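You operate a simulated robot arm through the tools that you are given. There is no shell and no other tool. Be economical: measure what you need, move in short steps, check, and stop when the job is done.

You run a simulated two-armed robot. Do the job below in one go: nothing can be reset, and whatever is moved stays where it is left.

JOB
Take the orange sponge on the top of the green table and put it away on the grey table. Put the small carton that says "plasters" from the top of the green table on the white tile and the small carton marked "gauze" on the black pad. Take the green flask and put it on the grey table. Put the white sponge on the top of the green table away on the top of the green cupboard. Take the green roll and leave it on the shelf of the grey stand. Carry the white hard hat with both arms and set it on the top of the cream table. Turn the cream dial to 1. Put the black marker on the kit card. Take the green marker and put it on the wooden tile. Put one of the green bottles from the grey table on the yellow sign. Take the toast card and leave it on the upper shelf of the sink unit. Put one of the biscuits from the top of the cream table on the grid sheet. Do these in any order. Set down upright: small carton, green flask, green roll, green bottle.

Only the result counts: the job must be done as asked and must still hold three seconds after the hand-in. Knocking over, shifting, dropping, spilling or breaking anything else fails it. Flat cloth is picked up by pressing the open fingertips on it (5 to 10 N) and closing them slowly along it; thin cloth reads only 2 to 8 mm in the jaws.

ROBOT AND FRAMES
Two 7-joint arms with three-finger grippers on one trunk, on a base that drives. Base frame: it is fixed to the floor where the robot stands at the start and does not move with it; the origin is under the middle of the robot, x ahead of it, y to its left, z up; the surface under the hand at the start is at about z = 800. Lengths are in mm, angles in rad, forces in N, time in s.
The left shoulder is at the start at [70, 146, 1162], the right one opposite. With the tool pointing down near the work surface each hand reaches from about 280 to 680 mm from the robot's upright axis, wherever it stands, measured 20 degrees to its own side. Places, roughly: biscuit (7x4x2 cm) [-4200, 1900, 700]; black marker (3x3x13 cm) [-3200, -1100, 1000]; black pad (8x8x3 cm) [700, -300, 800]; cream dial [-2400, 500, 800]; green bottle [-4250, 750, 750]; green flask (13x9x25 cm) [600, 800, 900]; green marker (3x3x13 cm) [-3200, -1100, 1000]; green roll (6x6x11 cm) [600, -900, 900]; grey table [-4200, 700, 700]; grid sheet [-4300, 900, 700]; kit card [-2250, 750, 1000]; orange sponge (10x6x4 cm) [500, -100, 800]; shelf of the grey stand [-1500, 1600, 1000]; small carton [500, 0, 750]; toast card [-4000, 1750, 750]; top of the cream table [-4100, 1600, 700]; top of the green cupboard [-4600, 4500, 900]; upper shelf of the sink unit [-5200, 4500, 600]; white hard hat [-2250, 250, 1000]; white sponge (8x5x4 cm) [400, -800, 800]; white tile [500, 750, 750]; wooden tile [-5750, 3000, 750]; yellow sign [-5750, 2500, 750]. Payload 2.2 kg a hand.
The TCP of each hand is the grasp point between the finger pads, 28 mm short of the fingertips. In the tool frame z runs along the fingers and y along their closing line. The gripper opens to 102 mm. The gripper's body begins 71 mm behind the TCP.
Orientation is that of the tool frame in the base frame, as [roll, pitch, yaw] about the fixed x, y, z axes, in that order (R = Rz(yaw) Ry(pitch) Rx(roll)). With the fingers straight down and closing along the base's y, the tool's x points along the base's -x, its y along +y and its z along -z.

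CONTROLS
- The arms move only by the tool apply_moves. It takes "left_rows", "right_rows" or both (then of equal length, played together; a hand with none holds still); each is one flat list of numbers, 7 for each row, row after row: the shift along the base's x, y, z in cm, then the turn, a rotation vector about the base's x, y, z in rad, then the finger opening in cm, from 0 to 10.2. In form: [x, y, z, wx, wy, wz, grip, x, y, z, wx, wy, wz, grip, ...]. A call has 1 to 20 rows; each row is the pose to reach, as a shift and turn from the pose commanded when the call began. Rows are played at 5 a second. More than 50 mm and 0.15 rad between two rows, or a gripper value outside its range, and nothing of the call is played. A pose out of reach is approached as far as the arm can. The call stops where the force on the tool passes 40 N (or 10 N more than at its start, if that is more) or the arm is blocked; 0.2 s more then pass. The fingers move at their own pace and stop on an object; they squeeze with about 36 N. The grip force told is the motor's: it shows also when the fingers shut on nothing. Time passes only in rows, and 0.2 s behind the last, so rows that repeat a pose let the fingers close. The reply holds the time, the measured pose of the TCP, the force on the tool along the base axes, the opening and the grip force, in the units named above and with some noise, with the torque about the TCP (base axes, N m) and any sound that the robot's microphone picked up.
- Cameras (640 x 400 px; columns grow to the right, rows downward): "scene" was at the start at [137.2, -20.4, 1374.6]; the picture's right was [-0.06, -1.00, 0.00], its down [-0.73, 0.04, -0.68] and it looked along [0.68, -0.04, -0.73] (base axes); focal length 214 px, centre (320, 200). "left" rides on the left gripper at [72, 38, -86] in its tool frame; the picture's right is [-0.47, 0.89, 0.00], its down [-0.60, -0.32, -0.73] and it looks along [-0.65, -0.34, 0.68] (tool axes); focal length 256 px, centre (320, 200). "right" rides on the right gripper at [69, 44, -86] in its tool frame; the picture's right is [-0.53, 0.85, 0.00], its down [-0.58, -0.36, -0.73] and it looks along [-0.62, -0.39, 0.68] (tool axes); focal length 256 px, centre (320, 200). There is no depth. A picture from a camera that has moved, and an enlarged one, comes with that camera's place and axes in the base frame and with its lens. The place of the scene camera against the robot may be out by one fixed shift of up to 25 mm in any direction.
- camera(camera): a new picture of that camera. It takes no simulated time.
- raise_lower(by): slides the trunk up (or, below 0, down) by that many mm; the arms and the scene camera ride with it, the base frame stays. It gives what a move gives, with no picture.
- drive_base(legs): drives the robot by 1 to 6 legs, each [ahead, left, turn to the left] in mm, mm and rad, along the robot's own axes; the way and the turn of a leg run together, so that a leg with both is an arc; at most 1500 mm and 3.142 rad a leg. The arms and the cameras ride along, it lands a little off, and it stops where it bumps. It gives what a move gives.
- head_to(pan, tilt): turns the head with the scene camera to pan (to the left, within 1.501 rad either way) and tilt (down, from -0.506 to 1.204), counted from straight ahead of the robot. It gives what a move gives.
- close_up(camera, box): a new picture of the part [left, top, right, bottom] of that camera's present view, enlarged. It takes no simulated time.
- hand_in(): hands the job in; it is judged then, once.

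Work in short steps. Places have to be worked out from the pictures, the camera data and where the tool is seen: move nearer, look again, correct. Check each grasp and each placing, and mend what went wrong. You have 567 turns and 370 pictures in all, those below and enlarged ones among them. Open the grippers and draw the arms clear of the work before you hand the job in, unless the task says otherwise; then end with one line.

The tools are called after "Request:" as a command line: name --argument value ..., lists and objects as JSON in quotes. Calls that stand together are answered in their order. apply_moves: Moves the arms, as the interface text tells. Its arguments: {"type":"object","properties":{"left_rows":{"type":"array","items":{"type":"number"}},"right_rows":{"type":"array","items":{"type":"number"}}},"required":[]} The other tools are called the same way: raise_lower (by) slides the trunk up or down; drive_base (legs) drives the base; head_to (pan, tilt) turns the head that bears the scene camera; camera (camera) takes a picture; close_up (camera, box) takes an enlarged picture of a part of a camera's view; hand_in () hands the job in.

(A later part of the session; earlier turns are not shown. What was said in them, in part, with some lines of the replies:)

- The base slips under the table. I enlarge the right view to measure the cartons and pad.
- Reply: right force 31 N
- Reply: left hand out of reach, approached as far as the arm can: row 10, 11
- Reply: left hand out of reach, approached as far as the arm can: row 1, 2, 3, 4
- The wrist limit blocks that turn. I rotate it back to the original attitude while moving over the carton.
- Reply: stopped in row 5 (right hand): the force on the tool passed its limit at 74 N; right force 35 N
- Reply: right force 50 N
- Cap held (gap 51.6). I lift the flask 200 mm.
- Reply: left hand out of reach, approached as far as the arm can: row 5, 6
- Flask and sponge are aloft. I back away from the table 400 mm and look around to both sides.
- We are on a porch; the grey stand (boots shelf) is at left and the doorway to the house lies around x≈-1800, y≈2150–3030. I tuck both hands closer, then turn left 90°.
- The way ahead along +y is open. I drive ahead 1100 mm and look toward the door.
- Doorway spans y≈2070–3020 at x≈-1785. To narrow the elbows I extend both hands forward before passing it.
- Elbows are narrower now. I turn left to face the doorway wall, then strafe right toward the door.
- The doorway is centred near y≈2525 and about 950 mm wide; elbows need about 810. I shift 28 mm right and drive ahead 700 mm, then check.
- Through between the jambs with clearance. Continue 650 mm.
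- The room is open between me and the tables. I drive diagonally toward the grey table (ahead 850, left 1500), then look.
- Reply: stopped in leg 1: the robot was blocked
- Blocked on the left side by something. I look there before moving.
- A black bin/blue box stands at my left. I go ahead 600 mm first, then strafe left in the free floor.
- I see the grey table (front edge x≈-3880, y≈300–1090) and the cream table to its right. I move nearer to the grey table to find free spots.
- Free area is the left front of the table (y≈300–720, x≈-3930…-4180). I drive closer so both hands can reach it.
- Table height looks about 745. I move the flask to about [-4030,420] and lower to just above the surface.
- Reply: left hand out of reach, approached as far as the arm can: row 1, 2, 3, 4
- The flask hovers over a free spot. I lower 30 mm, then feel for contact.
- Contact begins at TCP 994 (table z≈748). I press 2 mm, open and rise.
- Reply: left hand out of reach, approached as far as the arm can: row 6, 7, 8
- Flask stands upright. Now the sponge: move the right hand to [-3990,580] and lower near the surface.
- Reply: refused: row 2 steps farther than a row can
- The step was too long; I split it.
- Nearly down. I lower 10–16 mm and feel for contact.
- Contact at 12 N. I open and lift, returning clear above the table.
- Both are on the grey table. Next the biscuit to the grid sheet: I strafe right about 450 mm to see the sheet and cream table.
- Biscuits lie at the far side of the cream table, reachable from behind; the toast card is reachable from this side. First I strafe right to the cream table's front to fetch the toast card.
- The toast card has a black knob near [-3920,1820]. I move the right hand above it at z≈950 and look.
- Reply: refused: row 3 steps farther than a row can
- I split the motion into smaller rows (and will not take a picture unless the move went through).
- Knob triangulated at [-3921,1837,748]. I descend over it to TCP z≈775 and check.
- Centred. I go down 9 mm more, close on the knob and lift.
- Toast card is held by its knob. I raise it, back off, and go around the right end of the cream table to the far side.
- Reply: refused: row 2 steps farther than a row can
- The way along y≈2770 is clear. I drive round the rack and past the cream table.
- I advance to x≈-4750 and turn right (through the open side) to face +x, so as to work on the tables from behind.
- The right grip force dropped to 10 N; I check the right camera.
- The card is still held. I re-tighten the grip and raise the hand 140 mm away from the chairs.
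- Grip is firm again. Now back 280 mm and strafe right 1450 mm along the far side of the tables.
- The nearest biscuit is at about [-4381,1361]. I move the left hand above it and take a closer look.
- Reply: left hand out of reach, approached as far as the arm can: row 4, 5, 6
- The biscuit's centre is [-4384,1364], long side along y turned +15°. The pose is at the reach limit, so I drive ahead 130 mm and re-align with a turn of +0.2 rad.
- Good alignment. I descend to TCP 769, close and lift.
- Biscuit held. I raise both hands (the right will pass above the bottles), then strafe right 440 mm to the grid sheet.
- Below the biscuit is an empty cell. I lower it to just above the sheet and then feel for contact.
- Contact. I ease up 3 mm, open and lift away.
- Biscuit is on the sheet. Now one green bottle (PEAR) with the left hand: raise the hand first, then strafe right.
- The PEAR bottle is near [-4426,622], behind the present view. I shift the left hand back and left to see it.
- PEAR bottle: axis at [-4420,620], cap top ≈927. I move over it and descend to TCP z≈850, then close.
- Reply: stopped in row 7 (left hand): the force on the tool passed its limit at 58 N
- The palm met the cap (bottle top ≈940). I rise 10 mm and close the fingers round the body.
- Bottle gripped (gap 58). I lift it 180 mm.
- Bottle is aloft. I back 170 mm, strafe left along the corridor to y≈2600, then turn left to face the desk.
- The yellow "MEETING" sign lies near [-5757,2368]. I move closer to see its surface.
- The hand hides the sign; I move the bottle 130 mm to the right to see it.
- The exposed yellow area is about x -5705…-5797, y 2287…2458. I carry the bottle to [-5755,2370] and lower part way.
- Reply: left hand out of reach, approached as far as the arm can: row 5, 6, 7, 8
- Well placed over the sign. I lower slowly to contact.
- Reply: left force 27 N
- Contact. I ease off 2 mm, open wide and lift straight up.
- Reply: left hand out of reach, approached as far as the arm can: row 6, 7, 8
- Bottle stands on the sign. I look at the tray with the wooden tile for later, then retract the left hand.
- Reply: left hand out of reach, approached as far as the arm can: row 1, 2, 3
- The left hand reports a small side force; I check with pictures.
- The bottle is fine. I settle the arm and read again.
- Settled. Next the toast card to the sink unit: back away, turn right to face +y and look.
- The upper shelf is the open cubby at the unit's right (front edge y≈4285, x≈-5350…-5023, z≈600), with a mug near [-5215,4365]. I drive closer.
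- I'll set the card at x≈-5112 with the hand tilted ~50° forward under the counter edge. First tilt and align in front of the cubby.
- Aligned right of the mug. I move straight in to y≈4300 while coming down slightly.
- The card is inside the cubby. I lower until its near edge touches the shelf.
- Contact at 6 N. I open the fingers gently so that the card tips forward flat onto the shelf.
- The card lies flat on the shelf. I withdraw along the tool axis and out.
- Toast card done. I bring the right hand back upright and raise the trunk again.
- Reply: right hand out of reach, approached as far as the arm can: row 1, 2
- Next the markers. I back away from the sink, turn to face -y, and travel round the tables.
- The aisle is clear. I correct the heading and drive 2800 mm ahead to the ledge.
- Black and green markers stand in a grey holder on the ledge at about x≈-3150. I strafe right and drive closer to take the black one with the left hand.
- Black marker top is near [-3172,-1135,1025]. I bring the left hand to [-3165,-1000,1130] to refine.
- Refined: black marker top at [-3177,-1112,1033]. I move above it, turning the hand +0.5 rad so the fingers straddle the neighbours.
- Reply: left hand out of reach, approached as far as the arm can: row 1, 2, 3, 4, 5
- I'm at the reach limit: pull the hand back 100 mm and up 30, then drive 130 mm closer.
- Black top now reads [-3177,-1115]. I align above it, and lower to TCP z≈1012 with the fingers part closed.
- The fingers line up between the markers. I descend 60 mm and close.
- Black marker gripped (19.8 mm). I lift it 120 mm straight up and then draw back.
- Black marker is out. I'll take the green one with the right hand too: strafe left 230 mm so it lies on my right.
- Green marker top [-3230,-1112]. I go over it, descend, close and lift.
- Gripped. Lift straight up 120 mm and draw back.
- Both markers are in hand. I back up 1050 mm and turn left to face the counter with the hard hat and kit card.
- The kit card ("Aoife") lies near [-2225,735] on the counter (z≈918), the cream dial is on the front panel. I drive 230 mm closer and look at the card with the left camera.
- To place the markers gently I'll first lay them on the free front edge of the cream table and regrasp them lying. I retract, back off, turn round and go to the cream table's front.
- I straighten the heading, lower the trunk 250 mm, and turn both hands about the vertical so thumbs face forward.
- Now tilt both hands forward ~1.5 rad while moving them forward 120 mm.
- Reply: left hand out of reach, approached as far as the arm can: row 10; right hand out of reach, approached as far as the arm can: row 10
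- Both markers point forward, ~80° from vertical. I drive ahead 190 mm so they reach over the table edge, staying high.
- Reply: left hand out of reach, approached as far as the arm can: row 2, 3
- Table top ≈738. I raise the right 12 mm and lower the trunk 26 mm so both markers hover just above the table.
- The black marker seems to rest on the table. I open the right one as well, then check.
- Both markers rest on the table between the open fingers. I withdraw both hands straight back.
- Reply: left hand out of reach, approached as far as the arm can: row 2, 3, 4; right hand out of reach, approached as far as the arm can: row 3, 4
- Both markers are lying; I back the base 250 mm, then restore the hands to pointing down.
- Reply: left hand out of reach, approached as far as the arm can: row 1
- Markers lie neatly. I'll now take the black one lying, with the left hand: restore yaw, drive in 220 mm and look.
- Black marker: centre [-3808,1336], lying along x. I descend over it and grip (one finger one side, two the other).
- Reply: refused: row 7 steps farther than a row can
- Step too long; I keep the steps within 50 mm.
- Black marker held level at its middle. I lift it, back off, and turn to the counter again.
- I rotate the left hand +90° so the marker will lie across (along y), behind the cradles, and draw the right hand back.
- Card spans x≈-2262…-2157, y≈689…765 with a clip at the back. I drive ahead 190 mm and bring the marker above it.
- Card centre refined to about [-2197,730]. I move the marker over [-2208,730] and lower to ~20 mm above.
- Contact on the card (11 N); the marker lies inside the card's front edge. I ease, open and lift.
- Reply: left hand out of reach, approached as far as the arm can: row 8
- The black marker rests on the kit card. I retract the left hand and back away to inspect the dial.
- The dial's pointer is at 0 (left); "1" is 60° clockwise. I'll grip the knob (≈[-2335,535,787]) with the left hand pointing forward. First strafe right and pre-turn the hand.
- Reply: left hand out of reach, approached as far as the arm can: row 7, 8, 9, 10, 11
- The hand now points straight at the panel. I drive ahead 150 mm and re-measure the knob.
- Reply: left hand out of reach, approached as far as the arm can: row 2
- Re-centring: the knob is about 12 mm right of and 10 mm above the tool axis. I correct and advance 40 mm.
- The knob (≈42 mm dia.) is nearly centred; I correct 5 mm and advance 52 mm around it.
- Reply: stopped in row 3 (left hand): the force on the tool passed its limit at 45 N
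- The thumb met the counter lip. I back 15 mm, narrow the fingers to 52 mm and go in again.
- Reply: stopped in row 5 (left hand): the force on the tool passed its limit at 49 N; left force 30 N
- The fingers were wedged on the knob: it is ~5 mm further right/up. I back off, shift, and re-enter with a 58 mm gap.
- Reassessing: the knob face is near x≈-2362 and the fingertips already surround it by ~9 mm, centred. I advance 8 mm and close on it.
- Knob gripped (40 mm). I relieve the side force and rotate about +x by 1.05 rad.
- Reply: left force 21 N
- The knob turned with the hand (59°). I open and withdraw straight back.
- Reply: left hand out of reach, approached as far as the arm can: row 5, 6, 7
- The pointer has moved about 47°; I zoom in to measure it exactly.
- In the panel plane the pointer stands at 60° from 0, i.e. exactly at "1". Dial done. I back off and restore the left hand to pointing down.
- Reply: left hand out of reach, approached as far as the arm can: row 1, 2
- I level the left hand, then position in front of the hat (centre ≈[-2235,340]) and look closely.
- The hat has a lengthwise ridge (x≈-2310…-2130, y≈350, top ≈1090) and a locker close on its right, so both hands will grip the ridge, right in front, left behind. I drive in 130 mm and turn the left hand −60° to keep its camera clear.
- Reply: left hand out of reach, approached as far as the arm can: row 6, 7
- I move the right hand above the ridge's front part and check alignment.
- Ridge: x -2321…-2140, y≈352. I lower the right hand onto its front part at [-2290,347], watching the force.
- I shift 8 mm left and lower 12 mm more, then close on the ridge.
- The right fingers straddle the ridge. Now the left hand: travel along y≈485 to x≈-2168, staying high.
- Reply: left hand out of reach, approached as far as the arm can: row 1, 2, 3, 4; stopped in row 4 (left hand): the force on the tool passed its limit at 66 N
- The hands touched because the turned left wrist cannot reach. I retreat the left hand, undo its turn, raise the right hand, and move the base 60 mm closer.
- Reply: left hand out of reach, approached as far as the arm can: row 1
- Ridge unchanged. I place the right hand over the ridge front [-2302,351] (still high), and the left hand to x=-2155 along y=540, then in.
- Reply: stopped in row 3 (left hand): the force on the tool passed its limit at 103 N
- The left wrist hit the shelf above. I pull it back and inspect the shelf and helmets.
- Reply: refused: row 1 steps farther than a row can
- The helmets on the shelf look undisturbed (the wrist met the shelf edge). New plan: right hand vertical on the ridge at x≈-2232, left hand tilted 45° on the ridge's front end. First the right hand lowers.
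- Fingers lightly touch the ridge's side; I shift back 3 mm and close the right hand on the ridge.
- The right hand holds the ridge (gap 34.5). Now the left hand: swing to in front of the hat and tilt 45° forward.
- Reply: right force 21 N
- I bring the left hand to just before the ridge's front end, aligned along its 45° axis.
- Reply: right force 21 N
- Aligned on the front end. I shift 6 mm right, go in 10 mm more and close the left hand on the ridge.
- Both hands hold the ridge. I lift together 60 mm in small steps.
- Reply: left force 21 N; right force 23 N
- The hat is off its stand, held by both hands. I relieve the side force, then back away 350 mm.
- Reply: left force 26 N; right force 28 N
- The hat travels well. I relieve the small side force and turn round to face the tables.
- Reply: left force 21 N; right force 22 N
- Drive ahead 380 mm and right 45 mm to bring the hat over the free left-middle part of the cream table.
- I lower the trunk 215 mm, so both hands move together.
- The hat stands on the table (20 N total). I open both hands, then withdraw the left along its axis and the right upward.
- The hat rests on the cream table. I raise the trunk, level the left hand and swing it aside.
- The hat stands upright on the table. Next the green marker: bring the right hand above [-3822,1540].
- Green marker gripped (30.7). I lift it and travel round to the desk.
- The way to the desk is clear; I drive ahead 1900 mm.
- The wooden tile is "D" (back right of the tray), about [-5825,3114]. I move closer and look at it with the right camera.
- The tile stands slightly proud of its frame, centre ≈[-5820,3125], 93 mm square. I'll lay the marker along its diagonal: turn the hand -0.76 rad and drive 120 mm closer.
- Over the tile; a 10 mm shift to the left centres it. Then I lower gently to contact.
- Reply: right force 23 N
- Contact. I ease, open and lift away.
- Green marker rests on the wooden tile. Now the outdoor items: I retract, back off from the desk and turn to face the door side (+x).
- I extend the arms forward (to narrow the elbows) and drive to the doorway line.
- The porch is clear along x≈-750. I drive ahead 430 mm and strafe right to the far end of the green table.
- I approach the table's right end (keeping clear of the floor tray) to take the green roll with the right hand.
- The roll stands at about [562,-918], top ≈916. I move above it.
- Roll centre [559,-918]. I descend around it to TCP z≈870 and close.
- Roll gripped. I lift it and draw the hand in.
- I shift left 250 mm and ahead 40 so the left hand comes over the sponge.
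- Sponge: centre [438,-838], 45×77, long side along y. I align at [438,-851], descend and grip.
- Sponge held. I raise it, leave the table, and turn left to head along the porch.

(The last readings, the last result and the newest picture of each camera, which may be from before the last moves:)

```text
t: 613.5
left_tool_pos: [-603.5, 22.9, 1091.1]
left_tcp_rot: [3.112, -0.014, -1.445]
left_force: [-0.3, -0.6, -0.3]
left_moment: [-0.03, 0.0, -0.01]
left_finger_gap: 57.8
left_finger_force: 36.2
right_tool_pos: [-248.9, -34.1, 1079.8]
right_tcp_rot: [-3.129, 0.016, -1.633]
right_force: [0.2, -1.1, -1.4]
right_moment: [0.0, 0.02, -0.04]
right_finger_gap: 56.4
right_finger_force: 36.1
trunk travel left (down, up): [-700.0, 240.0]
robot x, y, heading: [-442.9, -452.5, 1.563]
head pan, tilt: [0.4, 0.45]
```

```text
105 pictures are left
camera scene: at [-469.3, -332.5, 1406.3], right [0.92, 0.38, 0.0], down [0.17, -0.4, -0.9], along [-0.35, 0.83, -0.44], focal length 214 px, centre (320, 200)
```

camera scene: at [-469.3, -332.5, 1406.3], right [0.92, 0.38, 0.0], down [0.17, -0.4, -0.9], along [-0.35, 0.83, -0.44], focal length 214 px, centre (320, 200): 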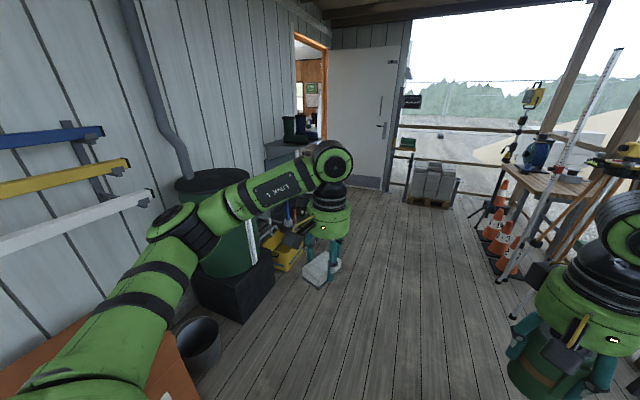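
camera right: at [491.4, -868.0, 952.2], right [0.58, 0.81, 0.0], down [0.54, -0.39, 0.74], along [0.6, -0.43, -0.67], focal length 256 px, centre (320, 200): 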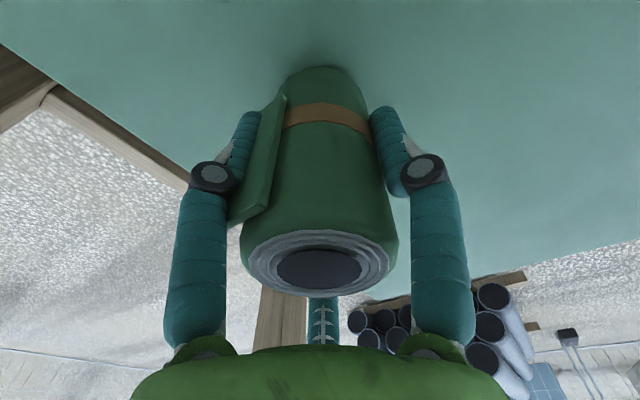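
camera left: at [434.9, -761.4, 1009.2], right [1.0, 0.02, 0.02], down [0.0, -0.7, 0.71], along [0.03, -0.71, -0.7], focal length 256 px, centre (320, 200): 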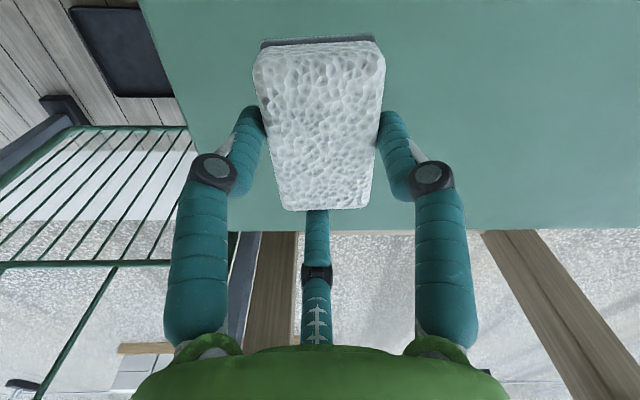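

The way along the porch is clear; I drive ahead 2000 mm to the grey stand.

Request:
drive_base --legs '[[1000, -20, 0], [1000, 0, 0]]'

Request:
drive_base --legs '[[0, 0, 1.57]]'

Request:
head_to --pan 0.0 --tilt 0.5

Request:
camera --camera "scene"

```text
t: 623.4
left_tool_pos: [-649.5, 2012.7, 1091.5]
left_tcp_rot: [3.111, -0.012, -1.406]
left_force: [0.4, 0.7, 0.0]
left_moment: [0.02, -0.05, 0.04]
left_finger_gap: 57.1
left_finger_force: 35.8
right_tool_pos: [-293.2, 1970.8, 1079.4]
right_tcp_rot: [-3.129, 0.013, -1.596]
right_force: [-0.1, 0.1, -1.9]
right_moment: [-0.02, -0.02, 0.0]
right_finger_gap: 56.5
right_finger_force: 36.5
trunk travel left (down, up): [-700.0, 240.0]
robot x, y, heading: [-471.4, 1547.8, 1.604]
head pan, tilt: [0.4, 0.45]
```

```text
t: 627.8
left_tool_pos: [-928.6, 1344.1, 1091.4]
left_tcp_rot: [3.114, -0.014, 0.213]
left_force: [-0.2, -0.2, -1.0]
left_moment: [0.01, 0.0, 0.02]
left_finger_gap: 57.5
left_finger_force: 36.6
right_tool_pos: [-902.9, 1702.8, 1078.4]
right_tcp_rot: [-3.13, 0.014, 0.024]
right_force: [0.0, -0.4, -2.1]
right_moment: [0.01, 0.03, -0.01]
right_finger_gap: 56.3
right_finger_force: 35.5
trunk travel left (down, up): [-700.0, 240.0]
robot x, y, heading: [-472.9, 1546.5, -3.058]
head pan, tilt: [0.4, 0.45]
```

```text
t: 628.6
left_tool_pos: [-927.9, 1344.6, 1091.1]
left_tcp_rot: [3.111, -0.015, 0.214]
left_force: [0.6, 1.2, -0.5]
left_moment: [0.03, 0.01, 0.01]
left_finger_gap: 57.7
left_finger_force: 36.5
right_tool_pos: [-903.5, 1702.1, 1077.4]
right_tcp_rot: [-3.128, 0.013, 0.026]
right_force: [0.3, -0.5, -2.1]
right_moment: [-0.02, -0.03, 0.01]
right_finger_gap: 56.5
right_finger_force: 35.6
trunk travel left (down, up): [-700.0, 240.0]
robot x, y, heading: [-473.6, 1547.1, -3.065]
head pan, tilt: [0.0, 0.499]
```

```text
104 pictures are left
camera scene: at [-603.4, 1518.6, 1402.0], right [-0.08, 1.0, 0.0], down [0.48, 0.04, -0.88], along [-0.87, -0.07, -0.48], focal length 214 px, centre (320, 200)
```

scene: 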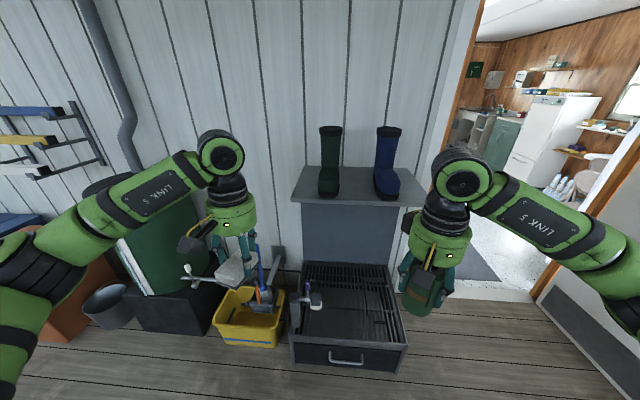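

The grey stand's shelf (z≈920, front x≈-1470) has two boots at y≈1470 and 1765 with free space between. I drive in so the right hand can set the roll at about [-1535,1617].

Request:
drive_base --legs '[[0, 50, -0.08], [370, 0, 0]]'

Request:
camera --camera "scene"

Request:
camera --camera "right"

```text
t: 631.5
left_tool_pos: [-1307.1, 1324.8, 1090.4]
left_tcp_rot: [3.111, -0.012, 0.14]
left_force: [0.6, 0.4, -0.8]
left_moment: [0.03, -0.01, -0.01]
left_finger_gap: 57.3
left_finger_force: 35.7
right_tool_pos: [-1255.8, 1679.6, 1079.3]
right_tcp_rot: [-3.13, 0.014, -0.049]
right_force: [0.1, -0.1, -2.1]
right_moment: [0.01, 0.0, -0.03]
right_finger_gap: 56.4
right_finger_force: 36.0
trunk travel left (down, up): [-700.0, 240.0]
robot x, y, heading: [-835.9, 1492.1, -3.132]
head pan, tilt: [0.0, 0.499]
```

```text
103 pictures are left
camera scene: at [-969.0, 1475.6, 1402.1], right [-0.01, 1.0, 0.0], down [0.48, 0.0, -0.88], along [-0.88, -0.01, -0.48], focal length 214 px, centre (320, 200)
```

scene: 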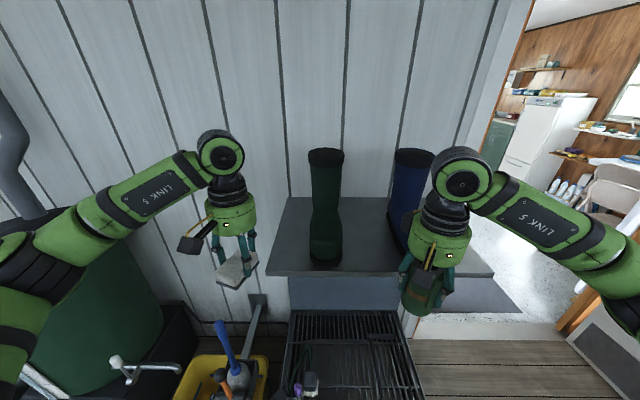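

```text
102 pictures are left
camera right: at [-1188.4, 1632.0, 1163.5], right [-0.57, -0.82, 0.0], down [-0.55, 0.38, 0.74], along [-0.61, 0.43, -0.67], focal length 256 px, centre (320, 200)
```

right: 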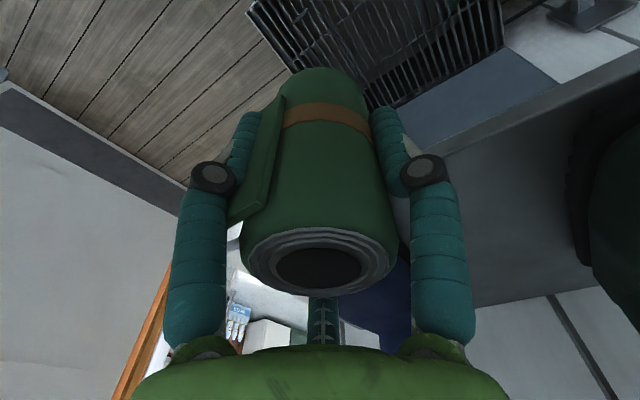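

Shelf height is more likely ≈990. I raise the roll, bring it over the front part between the boots at [-1400,1610], and look.

Request:
apply_moves --right_rows '[0, -2, 3, 0, 0, 0, 4, -1, -4, 6, 0, 0, 0, 4, -5, -6, 6, 0, 0, 0, 4, -9, -7, 6, 0, 0, 0, 4, -13, -7, 6, 0, 0, 0, 4, -14.4, -7, 6, 0, 0, 0, 4]'

Request:
camera --camera "right"

Request:
close_up --camera "scene" --box '[250, 130, 510, 310]'

```text
t: 632.9
left_tool_pos: [-1308.5, 1323.1, 1090.5]
left_tcp_rot: [3.113, -0.012, 0.14]
left_force: [0.8, 0.3, -0.7]
left_moment: [-0.02, 0.0, 0.04]
left_finger_gap: 57.6
left_finger_force: 36.3
right_tool_pos: [-1400.1, 1608.6, 1140.5]
right_tcp_rot: [-3.129, 0.013, -0.046]
right_force: [-1.1, -0.1, -2.1]
right_moment: [0.01, 0.02, 0.0]
right_finger_gap: 56.4
right_finger_force: 36.0
trunk travel left (down, up): [-700.0, 240.0]
robot x, y, heading: [-833.9, 1494.5, -3.131]
head pan, tilt: [0.0, 0.499]
```

```text
101 pictures are left
camera right: at [-1332.1, 1560.7, 1224.6], right [-0.57, -0.82, 0.0], down [-0.55, 0.38, 0.74], along [-0.61, 0.43, -0.67], focal length 256 px, centre (320, 200)
```

right: 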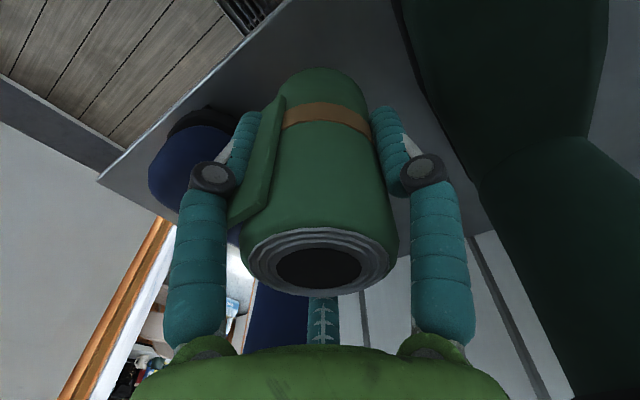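

```text
2.22 times, centred on (380, 220) of scene
camera zoom: at [-970.5, 1475.3, 1401.9], right [-0.01, 1.0, 0.0], down [0.48, 0.0, -0.88], along [-0.88, -0.01, -0.48], focal length 477 px, centre (187, 156)
```

zoom: 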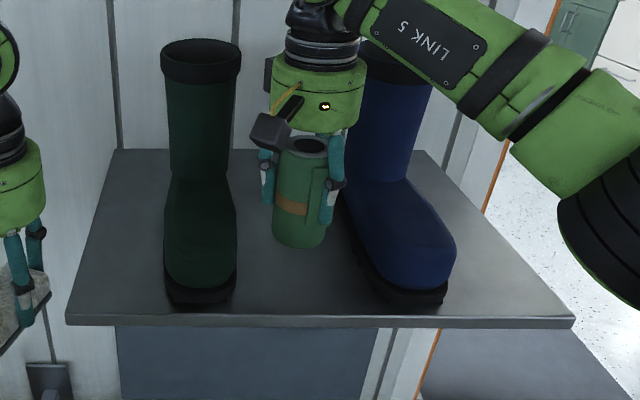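

The roll fits between the boots. I shift 15 mm further back and lower to about 20 mm above the expected shelf level.

Request:
apply_moves --right_rows '[-0.8, 0, -2, 0, 0, 0, 4, -1.5, 0, -4, 0, 0, 0, 4, -1.5, 0, -6.5, 0, 0, 0, 4]'

Request:
close_up --camera "scene" --box '[250, 130, 510, 310]'

Request:
camera --camera "right"

```text
t: 633.7
left_tool_pos: [-1308.1, 1324.6, 1089.8]
left_tcp_rot: [3.112, -0.015, 0.139]
left_force: [-0.1, -0.3, -0.6]
left_moment: [-0.01, 0.02, 0.01]
left_finger_gap: 57.6
left_finger_force: 35.7
right_tool_pos: [-1417.3, 1609.0, 1074.9]
right_tcp_rot: [-3.131, 0.015, -0.049]
right_force: [0.2, 0.5, -1.8]
right_moment: [0.0, -0.01, -0.01]
right_finger_gap: 56.3
right_finger_force: 36.4
trunk travel left (down, up): [-700.0, 240.0]
robot x, y, heading: [-832.9, 1494.7, -3.133]
head pan, tilt: [0.0, 0.499]
```

```text
2.22 times, centred on (380, 220) of scene
camera zoom: at [-970.2, 1476.2, 1401.9], right [-0.01, 1.0, 0.0], down [0.48, 0.0, -0.88], along [-0.88, -0.01, -0.48], focal length 477 px, centre (187, 156)
```

zoom: 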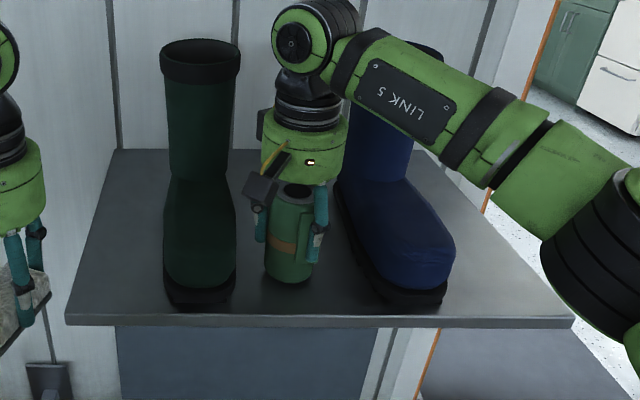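

```text
98 pictures are left
camera right: at [-1349.7, 1560.4, 1159.8], right [-0.57, -0.82, 0.0], down [-0.55, 0.38, 0.74], along [-0.61, 0.43, -0.67], focal length 256 px, centre (320, 200)
```

right: 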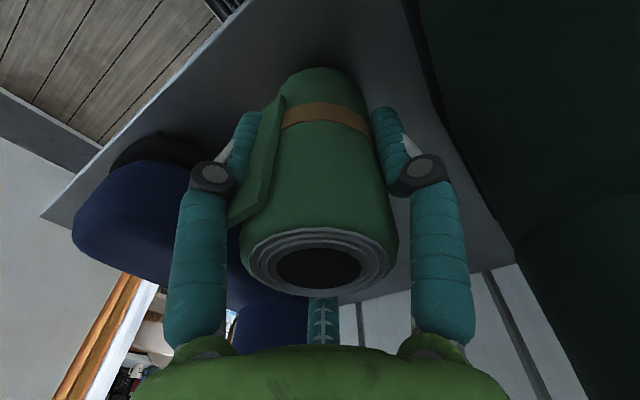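

Request:
apply_moves --right_rows '[0, 0.4, -1, 0, 0, 0, 4, 0, 0.4, -1.8, 0, 0, 0, 4, 0, 0.4, -2.3, 0, 0, 0, 4]'

```text
t: 634.5
left_tool_pos: [-1305.4, 1323.8, 1091.6]
left_tcp_rot: [3.114, -0.011, 0.139]
left_force: [-0.4, 0.6, 0.3]
left_moment: [0.02, -0.02, 0.01]
left_finger_gap: 57.7
left_finger_force: 36.2
right_tool_pos: [-1413.5, 1612.1, 1055.7]
right_tcp_rot: [-3.131, 0.019, -0.047]
right_force: [-2.9, -2.2, 24.4]
right_moment: [-0.15, -0.17, -0.01]
right_finger_gap: 56.7
right_finger_force: 36.1
trunk travel left (down, up): [-700.0, 240.0]
robot x, y, heading: [-838.3, 1491.0, -3.133]
head pan, tilt: [0.0, 0.499]
```

Contact (shelf ≈992). I ease, open modestly and lift straight up.

Request:
apply_moves --right_rows '[0, 0, 0.3, 0, 0, 0, 4, 0, 0, 0.3, 0, 0, 0, 6.5, 0, 0, 0.3, 0, 0, 0, 7.4, 0, 0, 0.3, 0, 0, 0, 7.4, 0, 0, 4, 0, 0, 0, 7.4, 0, 0, 8, 0, 0, 0, 7.4, 0, 0, 12, 0, 0, 0, 7.4, 0, 0, 15, 0, 0, 0, 7.4]'

Request:
close_up --camera "scene" --box '[250, 130, 510, 310]'

```text
t: 636.3
left_tool_pos: [-1306.5, 1322.2, 1091.5]
left_tcp_rot: [3.114, -0.012, 0.14]
left_force: [0.5, 0.0, -0.7]
left_moment: [0.01, 0.07, 0.03]
left_finger_gap: 57.2
left_finger_force: 35.7
right_tool_pos: [-1415.8, 1614.7, 1200.3]
right_tcp_rot: [-3.128, 0.013, -0.046]
right_force: [0.2, -0.5, 0.7]
right_moment: [0.02, 0.02, 0.01]
right_finger_gap: 74.1
right_finger_force: 0.1
trunk travel left (down, up): [-700.0, 240.0]
robot x, y, heading: [-836.3, 1493.4, -3.127]
head pan, tilt: [0.0, 0.499]
```

```text
2.22 times, centred on (380, 220) of scene
camera zoom: at [-968.5, 1474.3, 1402.1], right [-0.01, 1.0, 0.0], down [0.48, 0.01, -0.88], along [-0.88, -0.01, -0.48], focal length 477 px, centre (187, 156)
```

zoom: 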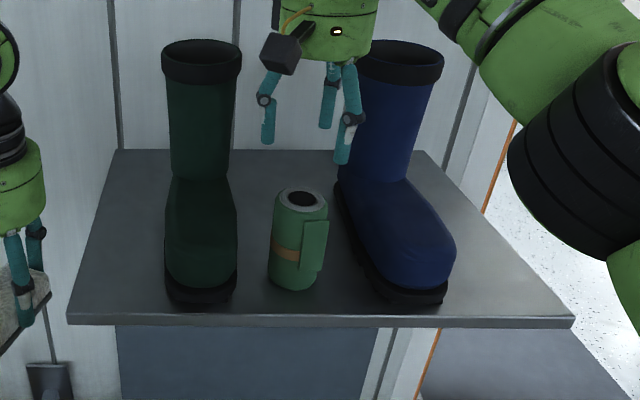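

The roll stands upright on the shelf. Last item: the white sponge to the green cupboard. I back off, extend the left hand, and head for the door.

Request:
drive_base --legs '[[-350, 0, 0]]'

Request:
apply_moves --left_rows '[-4, 0.5, 1, 0, 0, -0.05, 3, -8, 1, 2, 0, 0, -0.1, 3, -12, 2, 3, 0, 0, -0.14, 3]' --right_rows '[0, 1, -3, 0, 0, 0.03, 8, -1, 2, -6, 0, 0, 0.04, 9, -2, 3.5, -9, 0, 0, 0.05, 10.2]'

Request:
drive_base --legs '[[0, -600, 0], [220, -430, 0]]'

Request:
head_to --pan 0.0 --tilt 0.4

Request:
camera --camera "scene"

```text
t: 638.6
left_tool_pos: [-949.5, 1325.2, 1090.3]
left_tcp_rot: [3.112, -0.014, 0.144]
left_force: [0.0, 0.5, 0.0]
left_moment: [-0.03, -0.02, -0.01]
left_finger_gap: 57.5
left_finger_force: 36.0
right_tool_pos: [-1060.0, 1616.5, 1199.1]
right_tcp_rot: [-3.129, 0.013, -0.043]
right_force: [-0.4, 0.3, 0.6]
right_moment: [0.0, -0.03, -0.02]
right_finger_gap: 73.8
right_finger_force: 0.2
trunk travel left (down, up): [-700.0, 240.0]
robot x, y, heading: [-477.6, 1495.1, -3.128]
head pan, tilt: [0.0, 0.499]
```

```text
t: 639.4
left_tool_pos: [-1072.9, 1345.0, 1122.4]
left_tcp_rot: [3.109, -0.015, 0.002]
left_force: [-0.2, 0.5, 0.5]
left_moment: [-0.03, -0.02, 0.0]
left_finger_gap: 57.4
left_finger_force: 35.4
right_tool_pos: [-1082.8, 1654.4, 1108.5]
right_tcp_rot: [-3.132, 0.014, 0.009]
right_force: [-0.2, 0.6, -0.2]
right_moment: [-0.03, -0.05, -0.01]
right_finger_gap: 101.9
right_finger_force: 0.0
trunk travel left (down, up): [-700.0, 240.0]
robot x, y, heading: [-478.8, 1497.5, -3.129]
head pan, tilt: [0.0, 0.499]
```

```text
t: 645.3
left_tool_pos: [-1296.4, 2368.6, 1121.9]
left_tcp_rot: [3.111, -0.015, -0.006]
left_force: [0.0, 0.2, -0.8]
left_moment: [0.02, 0.0, 0.02]
left_finger_gap: 57.4
left_finger_force: 36.0
right_tool_pos: [-1302.7, 2677.7, 1110.9]
right_tcp_rot: [-3.128, 0.013, -0.002]
right_force: [-0.1, -0.3, -0.6]
right_moment: [-0.01, 0.0, 0.0]
right_finger_gap: 102.1
right_finger_force: 0.1
trunk travel left (down, up): [-700.0, 240.0]
robot x, y, heading: [-704.0, 2518.5, -3.136]
head pan, tilt: [0.0, 0.499]
```

```text
t: 645.9
left_tool_pos: [-1297.1, 2368.6, 1121.5]
left_tcp_rot: [3.114, -0.014, -0.005]
left_force: [-0.4, 0.1, -0.2]
left_moment: [-0.02, -0.01, -0.03]
left_finger_gap: 57.3
left_finger_force: 35.8
right_tool_pos: [-1302.7, 2678.0, 1109.4]
right_tcp_rot: [-3.131, 0.015, -0.002]
right_force: [-0.1, 0.4, 0.2]
right_moment: [0.01, -0.02, 0.01]
right_finger_gap: 101.8
right_finger_force: 0.1
trunk travel left (down, up): [-700.0, 240.0]
robot x, y, heading: [-701.4, 2514.8, -3.133]
head pan, tilt: [0.0, 0.4]
```

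```text
96 pictures are left
camera scene: at [-838.0, 2501.7, 1411.0], right [-0.01, 1.0, 0.0], down [0.39, 0.0, -0.92], along [-0.92, -0.01, -0.39], focal length 214 px, centre (320, 200)
```

scene: 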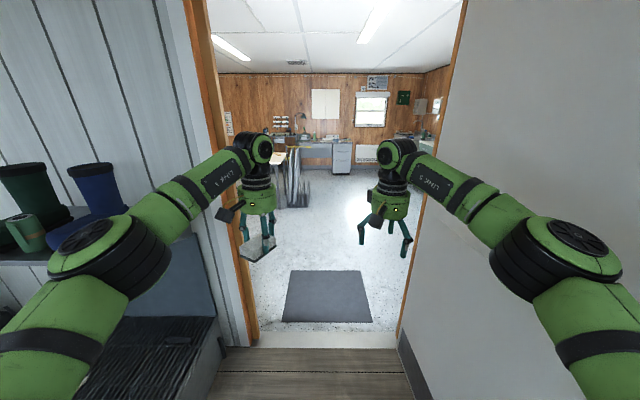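

Centred on the doorway. I drive through in two legs.

Request:
drive_base --legs '[[100, -14, -0.008], [600, 0, 0]]'

Request:
drive_base --legs '[[700, 0, 0]]'

```text
t: 650.2
left_tool_pos: [-2030.0, 2394.0, 1123.5]
left_tcp_rot: [3.112, -0.014, -0.018]
left_force: [-0.5, 0.0, -0.6]
left_moment: [-0.02, 0.01, 0.03]
left_finger_gap: 57.0
left_finger_force: 35.8
right_tool_pos: [-2031.3, 2703.2, 1110.7]
right_tcp_rot: [-3.13, 0.014, -0.017]
right_force: [-0.7, 0.4, -0.7]
right_moment: [-0.02, -0.02, -0.02]
right_finger_gap: 102.1
right_finger_force: 0.1
trunk travel left (down, up): [-700.0, 240.0]
robot x, y, heading: [-1435.5, 2535.4, 3.135]
head pan, tilt: [0.0, 0.4]
```

```text
t: 654.1
left_tool_pos: [-2732.4, 2403.0, 1122.0]
left_tcp_rot: [3.112, -0.015, -0.021]
left_force: [0.3, 0.0, -1.6]
left_moment: [0.01, 0.01, -0.02]
left_finger_gap: 57.0
left_finger_force: 36.1
right_tool_pos: [-2734.6, 2711.2, 1109.9]
right_tcp_rot: [-3.131, 0.014, -0.018]
right_force: [-0.3, 0.0, 0.4]
right_moment: [0.02, 0.02, 0.03]
right_finger_gap: 101.9
right_finger_force: 0.0
trunk travel left (down, up): [-700.0, 240.0]
robot x, y, heading: [-2137.0, 2541.5, 3.134]
head pan, tilt: [0.0, 0.4]
```

Inside. I drive on along the aisle to x≈-4650, then turn right to face the cupboard.

Request:
drive_base --legs '[[1250, -150, 0], [1250, -120, 0], [0, 0, -1.57]]'

Request:
head_to --pan 0.0 --tilt 0.55

Request:
camera --camera "scene"

```text
t: 670.2
left_tool_pos: [-4761.5, 3439.1, 1122.9]
left_tcp_rot: [3.109, -0.016, -1.615]
left_force: [-0.1, 0.7, -0.3]
left_moment: [0.0, -0.01, 0.01]
left_finger_gap: 57.6
left_finger_force: 36.3
right_tool_pos: [-4455.1, 3432.2, 1109.4]
right_tcp_rot: [-3.13, 0.012, -1.614]
right_force: [0.3, 0.9, 0.1]
right_moment: [0.02, 0.02, 0.0]
right_finger_gap: 102.0
right_finger_force: 0.1
trunk travel left (down, up): [-700.0, 240.0]
robot x, y, heading: [-4638.9, 2841.1, 1.541]
head pan, tilt: [0.0, 0.4]
```

```text
t: 670.9
left_tool_pos: [-4761.3, 3439.2, 1124.1]
left_tcp_rot: [3.113, -0.015, -1.617]
left_force: [0.0, 0.0, -1.1]
left_moment: [-0.01, 0.02, 0.0]
left_finger_gap: 57.4
left_finger_force: 36.0
right_tool_pos: [-4453.7, 3432.8, 1108.5]
right_tcp_rot: [-3.129, 0.015, -1.615]
right_force: [0.5, 0.1, 0.3]
right_moment: [0.03, 0.01, -0.02]
right_finger_gap: 102.0
right_finger_force: 0.2
trunk travel left (down, up): [-700.0, 240.0]
robot x, y, heading: [-4638.8, 2840.2, 1.534]
head pan, tilt: [0.0, 0.55]
```

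```text
95 pictures are left
camera scene: at [-4626.1, 2963.8, 1397.4], right [1.0, -0.04, 0.0], down [-0.02, -0.52, -0.85], along [0.03, 0.85, -0.52], focal length 214 px, centre (320, 200)
```

scene: 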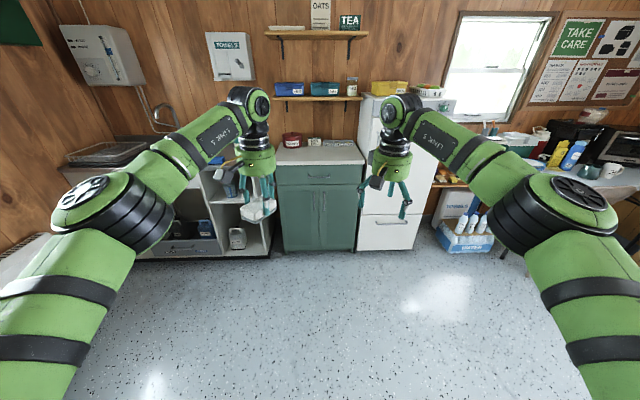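

I retract the right hand (to stay clear of the fridge) and drive up to the cupboard.

Request:
apply_moves --right_rows '[0, -4.5, 0, 0, 0, 0, 10.2, 0, -9, 0, 0, 0, 0, 10.2, 0, -13.5, 0, 0, 0, 0, 10.2, 0, -18, 0, 0, 0, 0, 10.2, -1, -22, 0, 0, 0, 0, 10.2]'

Request:
drive_base --legs '[[0, 0, 0.035], [750, 0, 0]]'

Request:
head_to --pan 0.15 --tilt 0.75

Request:
camera --camera "scene"

Request:
camera --camera "left"

```text
t: 672.1
left_tool_pos: [-4763.3, 3438.2, 1123.0]
left_tcp_rot: [3.111, -0.013, -1.615]
left_force: [0.3, -0.4, 0.2]
left_moment: [0.02, -0.02, -0.03]
left_finger_gap: 57.1
left_finger_force: 35.7
right_tool_pos: [-4461.3, 3209.3, 1112.8]
right_tcp_rot: [-3.129, 0.016, -1.615]
right_force: [-0.7, -0.1, 0.4]
right_moment: [0.0, 0.0, 0.02]
right_finger_gap: 101.9
right_finger_force: 0.2
trunk travel left (down, up): [-700.0, 240.0]
robot x, y, heading: [-4641.5, 2837.1, 1.531]
head pan, tilt: [0.0, 0.55]
```

```text
t: 676.5
left_tool_pos: [-4759.0, 4169.6, 1123.0]
left_tcp_rot: [3.112, -0.012, -1.606]
left_force: [0.0, 0.3, -0.1]
left_moment: [0.01, 0.0, 0.02]
left_finger_gap: 57.5
left_finger_force: 35.8
right_tool_pos: [-4456.8, 3944.9, 1111.1]
right_tcp_rot: [-3.129, 0.014, -1.605]
right_force: [0.5, 0.5, -0.3]
right_moment: [-0.03, 0.01, 0.02]
right_finger_gap: 102.2
right_finger_force: 0.0
trunk travel left (down, up): [-700.0, 240.0]
robot x, y, heading: [-4630.7, 3572.1, 1.545]
head pan, tilt: [0.0, 0.55]
```

```text
t: 677.2
left_tool_pos: [-4759.7, 4170.8, 1123.5]
left_tcp_rot: [3.111, -0.016, -1.605]
left_force: [0.2, 0.1, -0.1]
left_moment: [0.03, 0.0, -0.01]
left_finger_gap: 57.3
left_finger_force: 36.3
right_tool_pos: [-4457.3, 3945.6, 1111.2]
right_tcp_rot: [-3.131, 0.013, -1.605]
right_force: [0.3, -0.4, -0.5]
right_moment: [0.02, -0.01, 0.0]
right_finger_gap: 102.0
right_finger_force: 0.0
trunk travel left (down, up): [-700.0, 240.0]
robot x, y, heading: [-4626.9, 3572.4, 1.547]
head pan, tilt: [0.15, 0.75]
```

```text
94 pictures are left
camera scene: at [-4630.8, 3689.3, 1380.0], right [0.99, 0.12, 0.0], down [0.08, -0.68, -0.73], along [-0.09, 0.73, -0.68], focal length 214 px, centre (320, 200)
```

scene: 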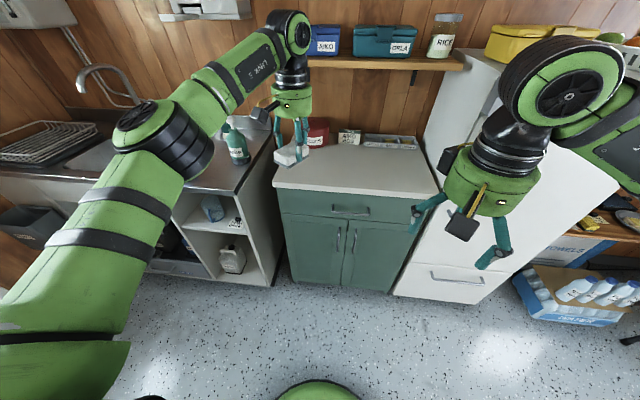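

```text
93 pictures are left
camera left: at [-4797.6, 4101.4, 1210.9], right [-0.87, 0.5, 0.02], down [0.36, 0.6, 0.71], along [0.34, 0.63, -0.7], focal length 256 px, centre (320, 200)
```

left: 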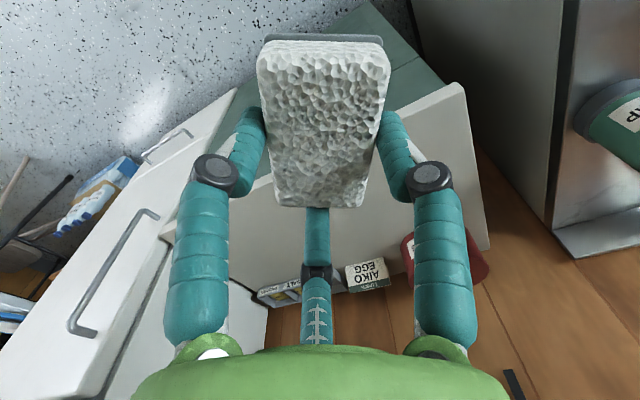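

The cupboard's front strip (y≈4290–4530) is free. I drive 190 mm closer.

Request:
drive_base --legs '[[190, 0, 0.02]]'

Request:
camera --camera "left"

```text
t: 678.8
left_tool_pos: [-4765.5, 4356.9, 1122.8]
left_tcp_rot: [3.113, -0.013, -1.59]
left_force: [0.3, -0.7, -0.4]
left_moment: [0.0, -0.02, 0.03]
left_finger_gap: 57.4
left_finger_force: 36.0
right_tool_pos: [-4458.5, 4135.5, 1112.7]
right_tcp_rot: [-3.131, 0.016, -1.586]
right_force: [0.1, -0.7, 0.0]
right_moment: [0.0, 0.0, 0.01]
right_finger_gap: 101.8
right_finger_force: 0.1
trunk travel left (down, up): [-700.0, 240.0]
robot x, y, heading: [-4626.7, 3764.7, 1.561]
head pan, tilt: [0.15, 0.75]
```

```text
92 pictures are left
camera left: at [-4802.9, 4286.7, 1212.1], right [-0.88, 0.48, 0.02], down [0.35, 0.61, 0.71], along [0.33, 0.63, -0.7], focal length 256 px, centre (320, 200)
```

left: 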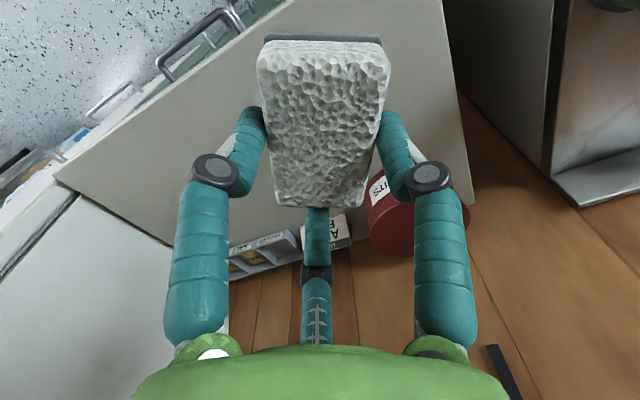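

The sponge is over the free front area. I lower it to near the surface.

Request:
apply_moves --left_rows '[1, 0.5, -4, 0, 0, 0, 3, 2, 1, -8, 0, 0, 0, 3, 2, 1, -12, 0, 0, 0, 3, 2, 1, -15, 0, 0, 0, 3]'

Request:
close_up --camera "scene" --box '[220, 100, 440, 240]'

Request:
camera --camera "left"

```text
t: 679.8
left_tool_pos: [-4749.0, 4367.7, 971.8]
left_tcp_rot: [3.112, -0.015, -1.588]
left_force: [1.0, 0.3, -0.3]
left_moment: [-0.01, -0.03, -0.01]
left_finger_gap: 57.1
left_finger_force: 36.2
right_tool_pos: [-4460.0, 4137.8, 1111.1]
right_tcp_rot: [-3.13, 0.016, -1.586]
right_force: [0.5, -0.2, -0.5]
right_moment: [-0.04, 0.02, -0.01]
right_finger_gap: 102.1
right_finger_force: 0.1
trunk travel left (down, up): [-700.0, 240.0]
robot x, y, heading: [-4628.6, 3758.7, 1.561]
head pan, tilt: [0.15, 0.75]
```

```text
2.86 times, centred on (330, 170) of scene
camera zoom: at [-4630.1, 3879.1, 1380.0], right [0.99, 0.14, 0.0], down [0.1, -0.68, -0.73], along [-0.1, 0.72, -0.68], focal length 613 px, centre (291, 286)
```

zoom: 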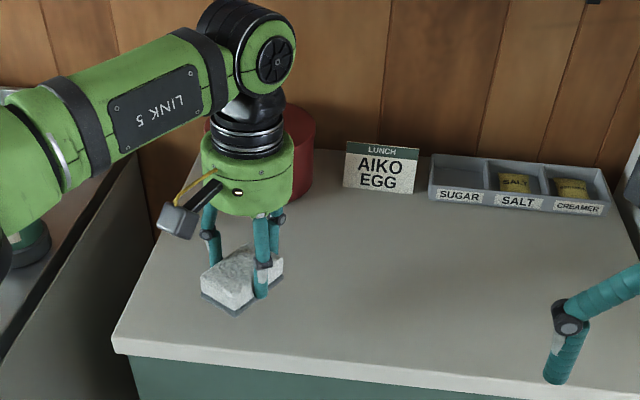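

```text
90 pictures are left
camera left: at [-4785.8, 4297.8, 1060.4], right [-0.88, 0.48, 0.02], down [0.35, 0.61, 0.71], along [0.33, 0.63, -0.7], focal length 256 px, centre (320, 200)
```

left: 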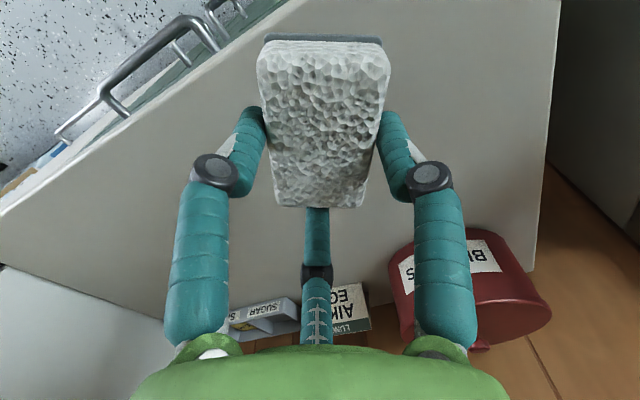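

Request:
apply_moves --left_rows '[0, 0, -2, 0, 0, 0, 3, 0, 0, -3, 0, 0, 0, 3, 0, 0, -3.5, 0, 0, 0, 3]'

```text
t: 680.6
left_tool_pos: [-4746.1, 4369.0, 937.8]
left_tcp_rot: [3.114, -0.013, -1.591]
left_force: [0.0, -0.5, 0.1]
left_moment: [-0.01, -0.03, 0.02]
left_finger_gap: 57.3
left_finger_force: 35.7
right_tool_pos: [-4459.2, 4137.7, 1112.0]
right_tcp_rot: [-3.132, 0.014, -1.585]
right_force: [0.1, 1.2, -0.1]
right_moment: [0.0, 0.0, 0.0]
right_finger_gap: 102.0
right_finger_force: 0.0
trunk travel left (down, up): [-700.0, 240.0]
robot x, y, heading: [-4627.5, 3764.9, 1.56]
head pan, tilt: [0.15, 0.75]
```

Request:
apply_moves --left_rows '[0, 0, -0.5, 0, 0, 0, 3, 0, 0, -1, 0, 0, 0, 3, 0, 0, -1.3, 0, 0, 0, 3]'

```text
t: 681.4
left_tool_pos: [-4744.2, 4368.4, 923.3]
left_tcp_rot: [3.111, -0.013, -1.589]
left_force: [-0.9, 0.0, -0.2]
left_moment: [-0.01, -0.01, 0.0]
left_finger_gap: 57.5
left_finger_force: 35.9
right_tool_pos: [-4458.5, 4137.3, 1110.8]
right_tcp_rot: [-3.132, 0.015, -1.588]
right_force: [-0.5, 1.5, 0.6]
right_moment: [0.02, 0.02, -0.04]
right_finger_gap: 102.2
right_finger_force: 0.1
trunk travel left (down, up): [-700.0, 240.0]
robot x, y, heading: [-4626.0, 3760.9, 1.56]
head pan, tilt: [0.15, 0.75]
```

Request:
apply_moves --left_rows '[0, 0, -0.5, 0, 0, 0, 3, 0, 0, -1, 0, 0, 0, 3, 0, 0, -1.3, 0, 0, 0, 3]'

Request:
close_up --camera "scene" --box '[220, 100, 440, 240]'

```text
t: 682.2
left_tool_pos: [-4745.1, 4368.1, 918.9]
left_tcp_rot: [3.114, 0.0, -1.589]
left_force: [-2.5, 7.1, 33.4]
left_moment: [-0.15, -0.26, -0.03]
left_finger_gap: 57.7
left_finger_force: 36.0
right_tool_pos: [-4458.0, 4134.6, 1113.3]
right_tcp_rot: [-3.13, 0.018, -1.586]
right_force: [0.4, -0.7, -0.1]
right_moment: [-0.01, 0.0, 0.0]
right_finger_gap: 102.1
right_finger_force: 0.0
trunk travel left (down, up): [-700.0, 240.0]
robot x, y, heading: [-4630.7, 3757.7, 1.562]
head pan, tilt: [0.15, 0.75]
```

```text
2.86 times, centred on (330, 170) of scene
camera zoom: at [-4629.1, 3874.4, 1381.0], right [0.99, 0.14, 0.0], down [0.1, -0.67, -0.73], along [-0.1, 0.73, -0.68], focal length 613 px, centre (291, 286)
```

zoom: 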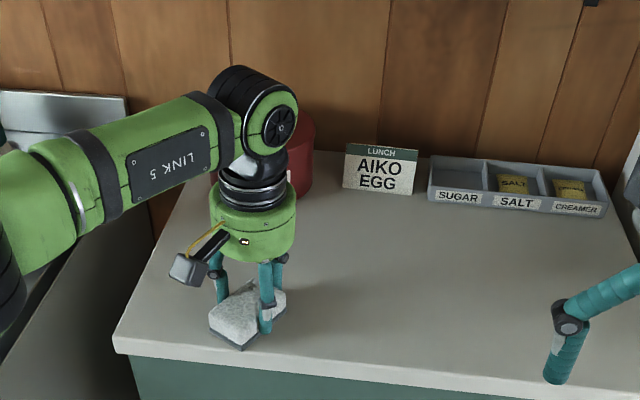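

Contact (33 N) well inside the top. I ease off, open and lift.

Request:
apply_moves --left_rows '[0, 0, 0.4, 0, 0, 0, 3, 0, 0, 0.4, 0, 0, 0, 6.5, 0, 0, 0.5, 0, 0, 0, 9, 0, 0, 1, 0, 0, 0, 10, 0, 0, 5, 0, 0, 0, 10.2, 0, 0, 9, 0, 0, 0, 10.2, 0, 0, 14, 0, 0, 0, 10.2, 0, 0, 18, 0, 0, 0, 10.2]'

Request:
close_up --camera "scene" --box '[220, 100, 440, 240]'

```text
t: 684.0
left_tool_pos: [-4745.3, 4368.8, 1094.2]
left_tcp_rot: [3.111, -0.011, -1.589]
left_force: [0.5, 0.2, 0.5]
left_moment: [0.05, 0.0, -0.01]
left_finger_gap: 101.8
left_finger_force: 0.0
right_tool_pos: [-4458.9, 4136.7, 1112.1]
right_tcp_rot: [-3.131, 0.015, -1.583]
right_force: [0.0, -0.8, -0.4]
right_moment: [0.04, 0.02, -0.01]
right_finger_gap: 101.9
right_finger_force: 0.0
trunk travel left (down, up): [-700.0, 240.0]
robot x, y, heading: [-4624.1, 3761.1, 1.565]
head pan, tilt: [0.15, 0.75]
```

```text
2.86 times, centred on (330, 170) of scene
camera zoom: at [-4628.9, 3877.5, 1380.1], right [0.99, 0.14, 0.0], down [0.1, -0.67, -0.73], along [-0.1, 0.72, -0.68], focal length 613 px, centre (291, 286)
```

zoom: 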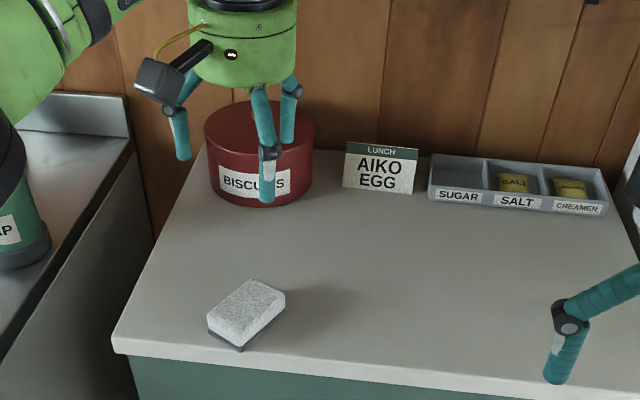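

The white sponge lies on the cupboard. I back away so both open hands are clear, and take a last look round.

Request:
drive_base --legs '[[-600, 0, 0]]'

Request:
head_to --pan 1.0 --tilt 0.5

Request:
camera --camera "scene"

Request:
head_to --pan 0.0 --tilt 0.5

Request:
camera --camera "scene"

```text
t: 687.4
left_tool_pos: [-4746.3, 3771.9, 1092.7]
left_tcp_rot: [3.112, -0.014, -1.607]
left_force: [0.3, 0.9, 0.5]
left_moment: [-0.01, -0.06, -0.03]
left_finger_gap: 101.8
left_finger_force: 0.1
right_tool_pos: [-4464.0, 3535.9, 1112.4]
right_tcp_rot: [-3.131, 0.014, -1.604]
right_force: [-0.3, 0.5, -0.7]
right_moment: [0.03, 0.01, -0.01]
right_finger_gap: 101.9
right_finger_force: 0.1
trunk travel left (down, up): [-700.0, 240.0]
robot x, y, heading: [-4636.3, 3163.6, 1.542]
head pan, tilt: [0.15, 0.75]
```

```text
t: 688.5
left_tool_pos: [-4746.7, 3770.4, 1092.9]
left_tcp_rot: [3.112, -0.014, -1.608]
left_force: [0.6, 0.1, -0.1]
left_moment: [-0.01, -0.01, 0.03]
left_finger_gap: 102.0
left_finger_force: 0.2
right_tool_pos: [-4464.5, 3535.4, 1111.1]
right_tcp_rot: [-3.133, 0.014, -1.606]
right_force: [-0.9, -0.8, -0.5]
right_moment: [0.01, 0.01, -0.01]
right_finger_gap: 102.2
right_finger_force: 0.1
trunk travel left (down, up): [-700.0, 240.0]
robot x, y, heading: [-4636.5, 3162.0, 1.539]
head pan, tilt: [1.0, 0.499]
```

```text
87 pictures are left
camera scene: at [-4703.1, 3248.0, 1401.9], right [0.56, 0.83, 0.0], down [0.4, -0.27, -0.88], along [-0.73, 0.49, -0.48], focal length 214 px, centre (320, 200)
```

scene: 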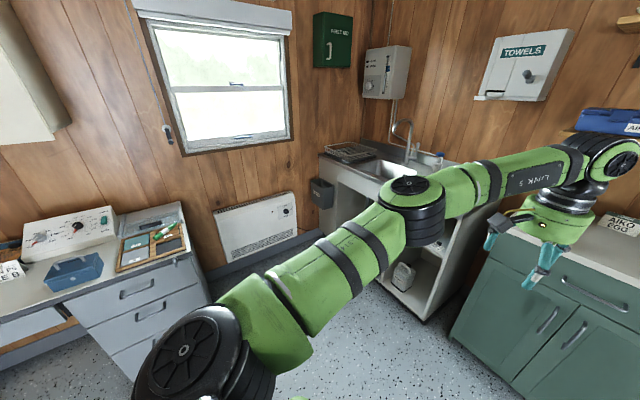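

```text
t: 689.8
left_tool_pos: [-4746.7, 3770.2, 1091.8]
left_tcp_rot: [3.112, -0.015, -1.607]
left_force: [-0.1, 0.4, -0.7]
left_moment: [-0.01, -0.01, -0.04]
left_finger_gap: 102.0
left_finger_force: 0.0
right_tool_pos: [-4463.9, 3535.7, 1111.7]
right_tcp_rot: [-3.129, 0.013, -1.605]
right_force: [0.6, -0.2, 0.1]
right_moment: [-0.02, 0.02, -0.04]
right_finger_gap: 102.2
right_finger_force: 0.0
trunk travel left (down, up): [-700.0, 240.0]
robot x, y, heading: [-4639.1, 3167.1, 1.543]
head pan, tilt: [0.0, 0.499]
```

```text
86 pictures are left
camera scene: at [-4625.7, 3287.8, 1402.0], right [1.0, -0.03, 0.0], down [-0.01, -0.48, -0.88], along [0.02, 0.88, -0.48], focal length 214 px, centre (320, 200)
```

scene: 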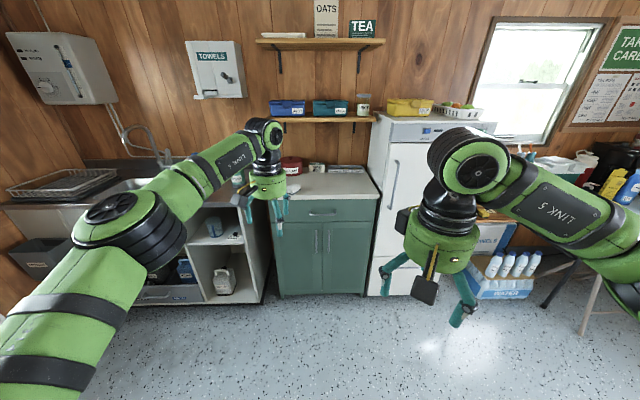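

The green marker still lies on the wooden tile, and both hands are open and clear of the work. All the asked placements are done, so I hand in.

Request:
hand_in

```text
The job is handed in.
```

All thirteen parts of the job are done and handed in; on the way the base was stopped by a bin and the left wrist struck the helmet shelf, and nothing looked moved afterwards, though I had no earlier view of the bin to compare.
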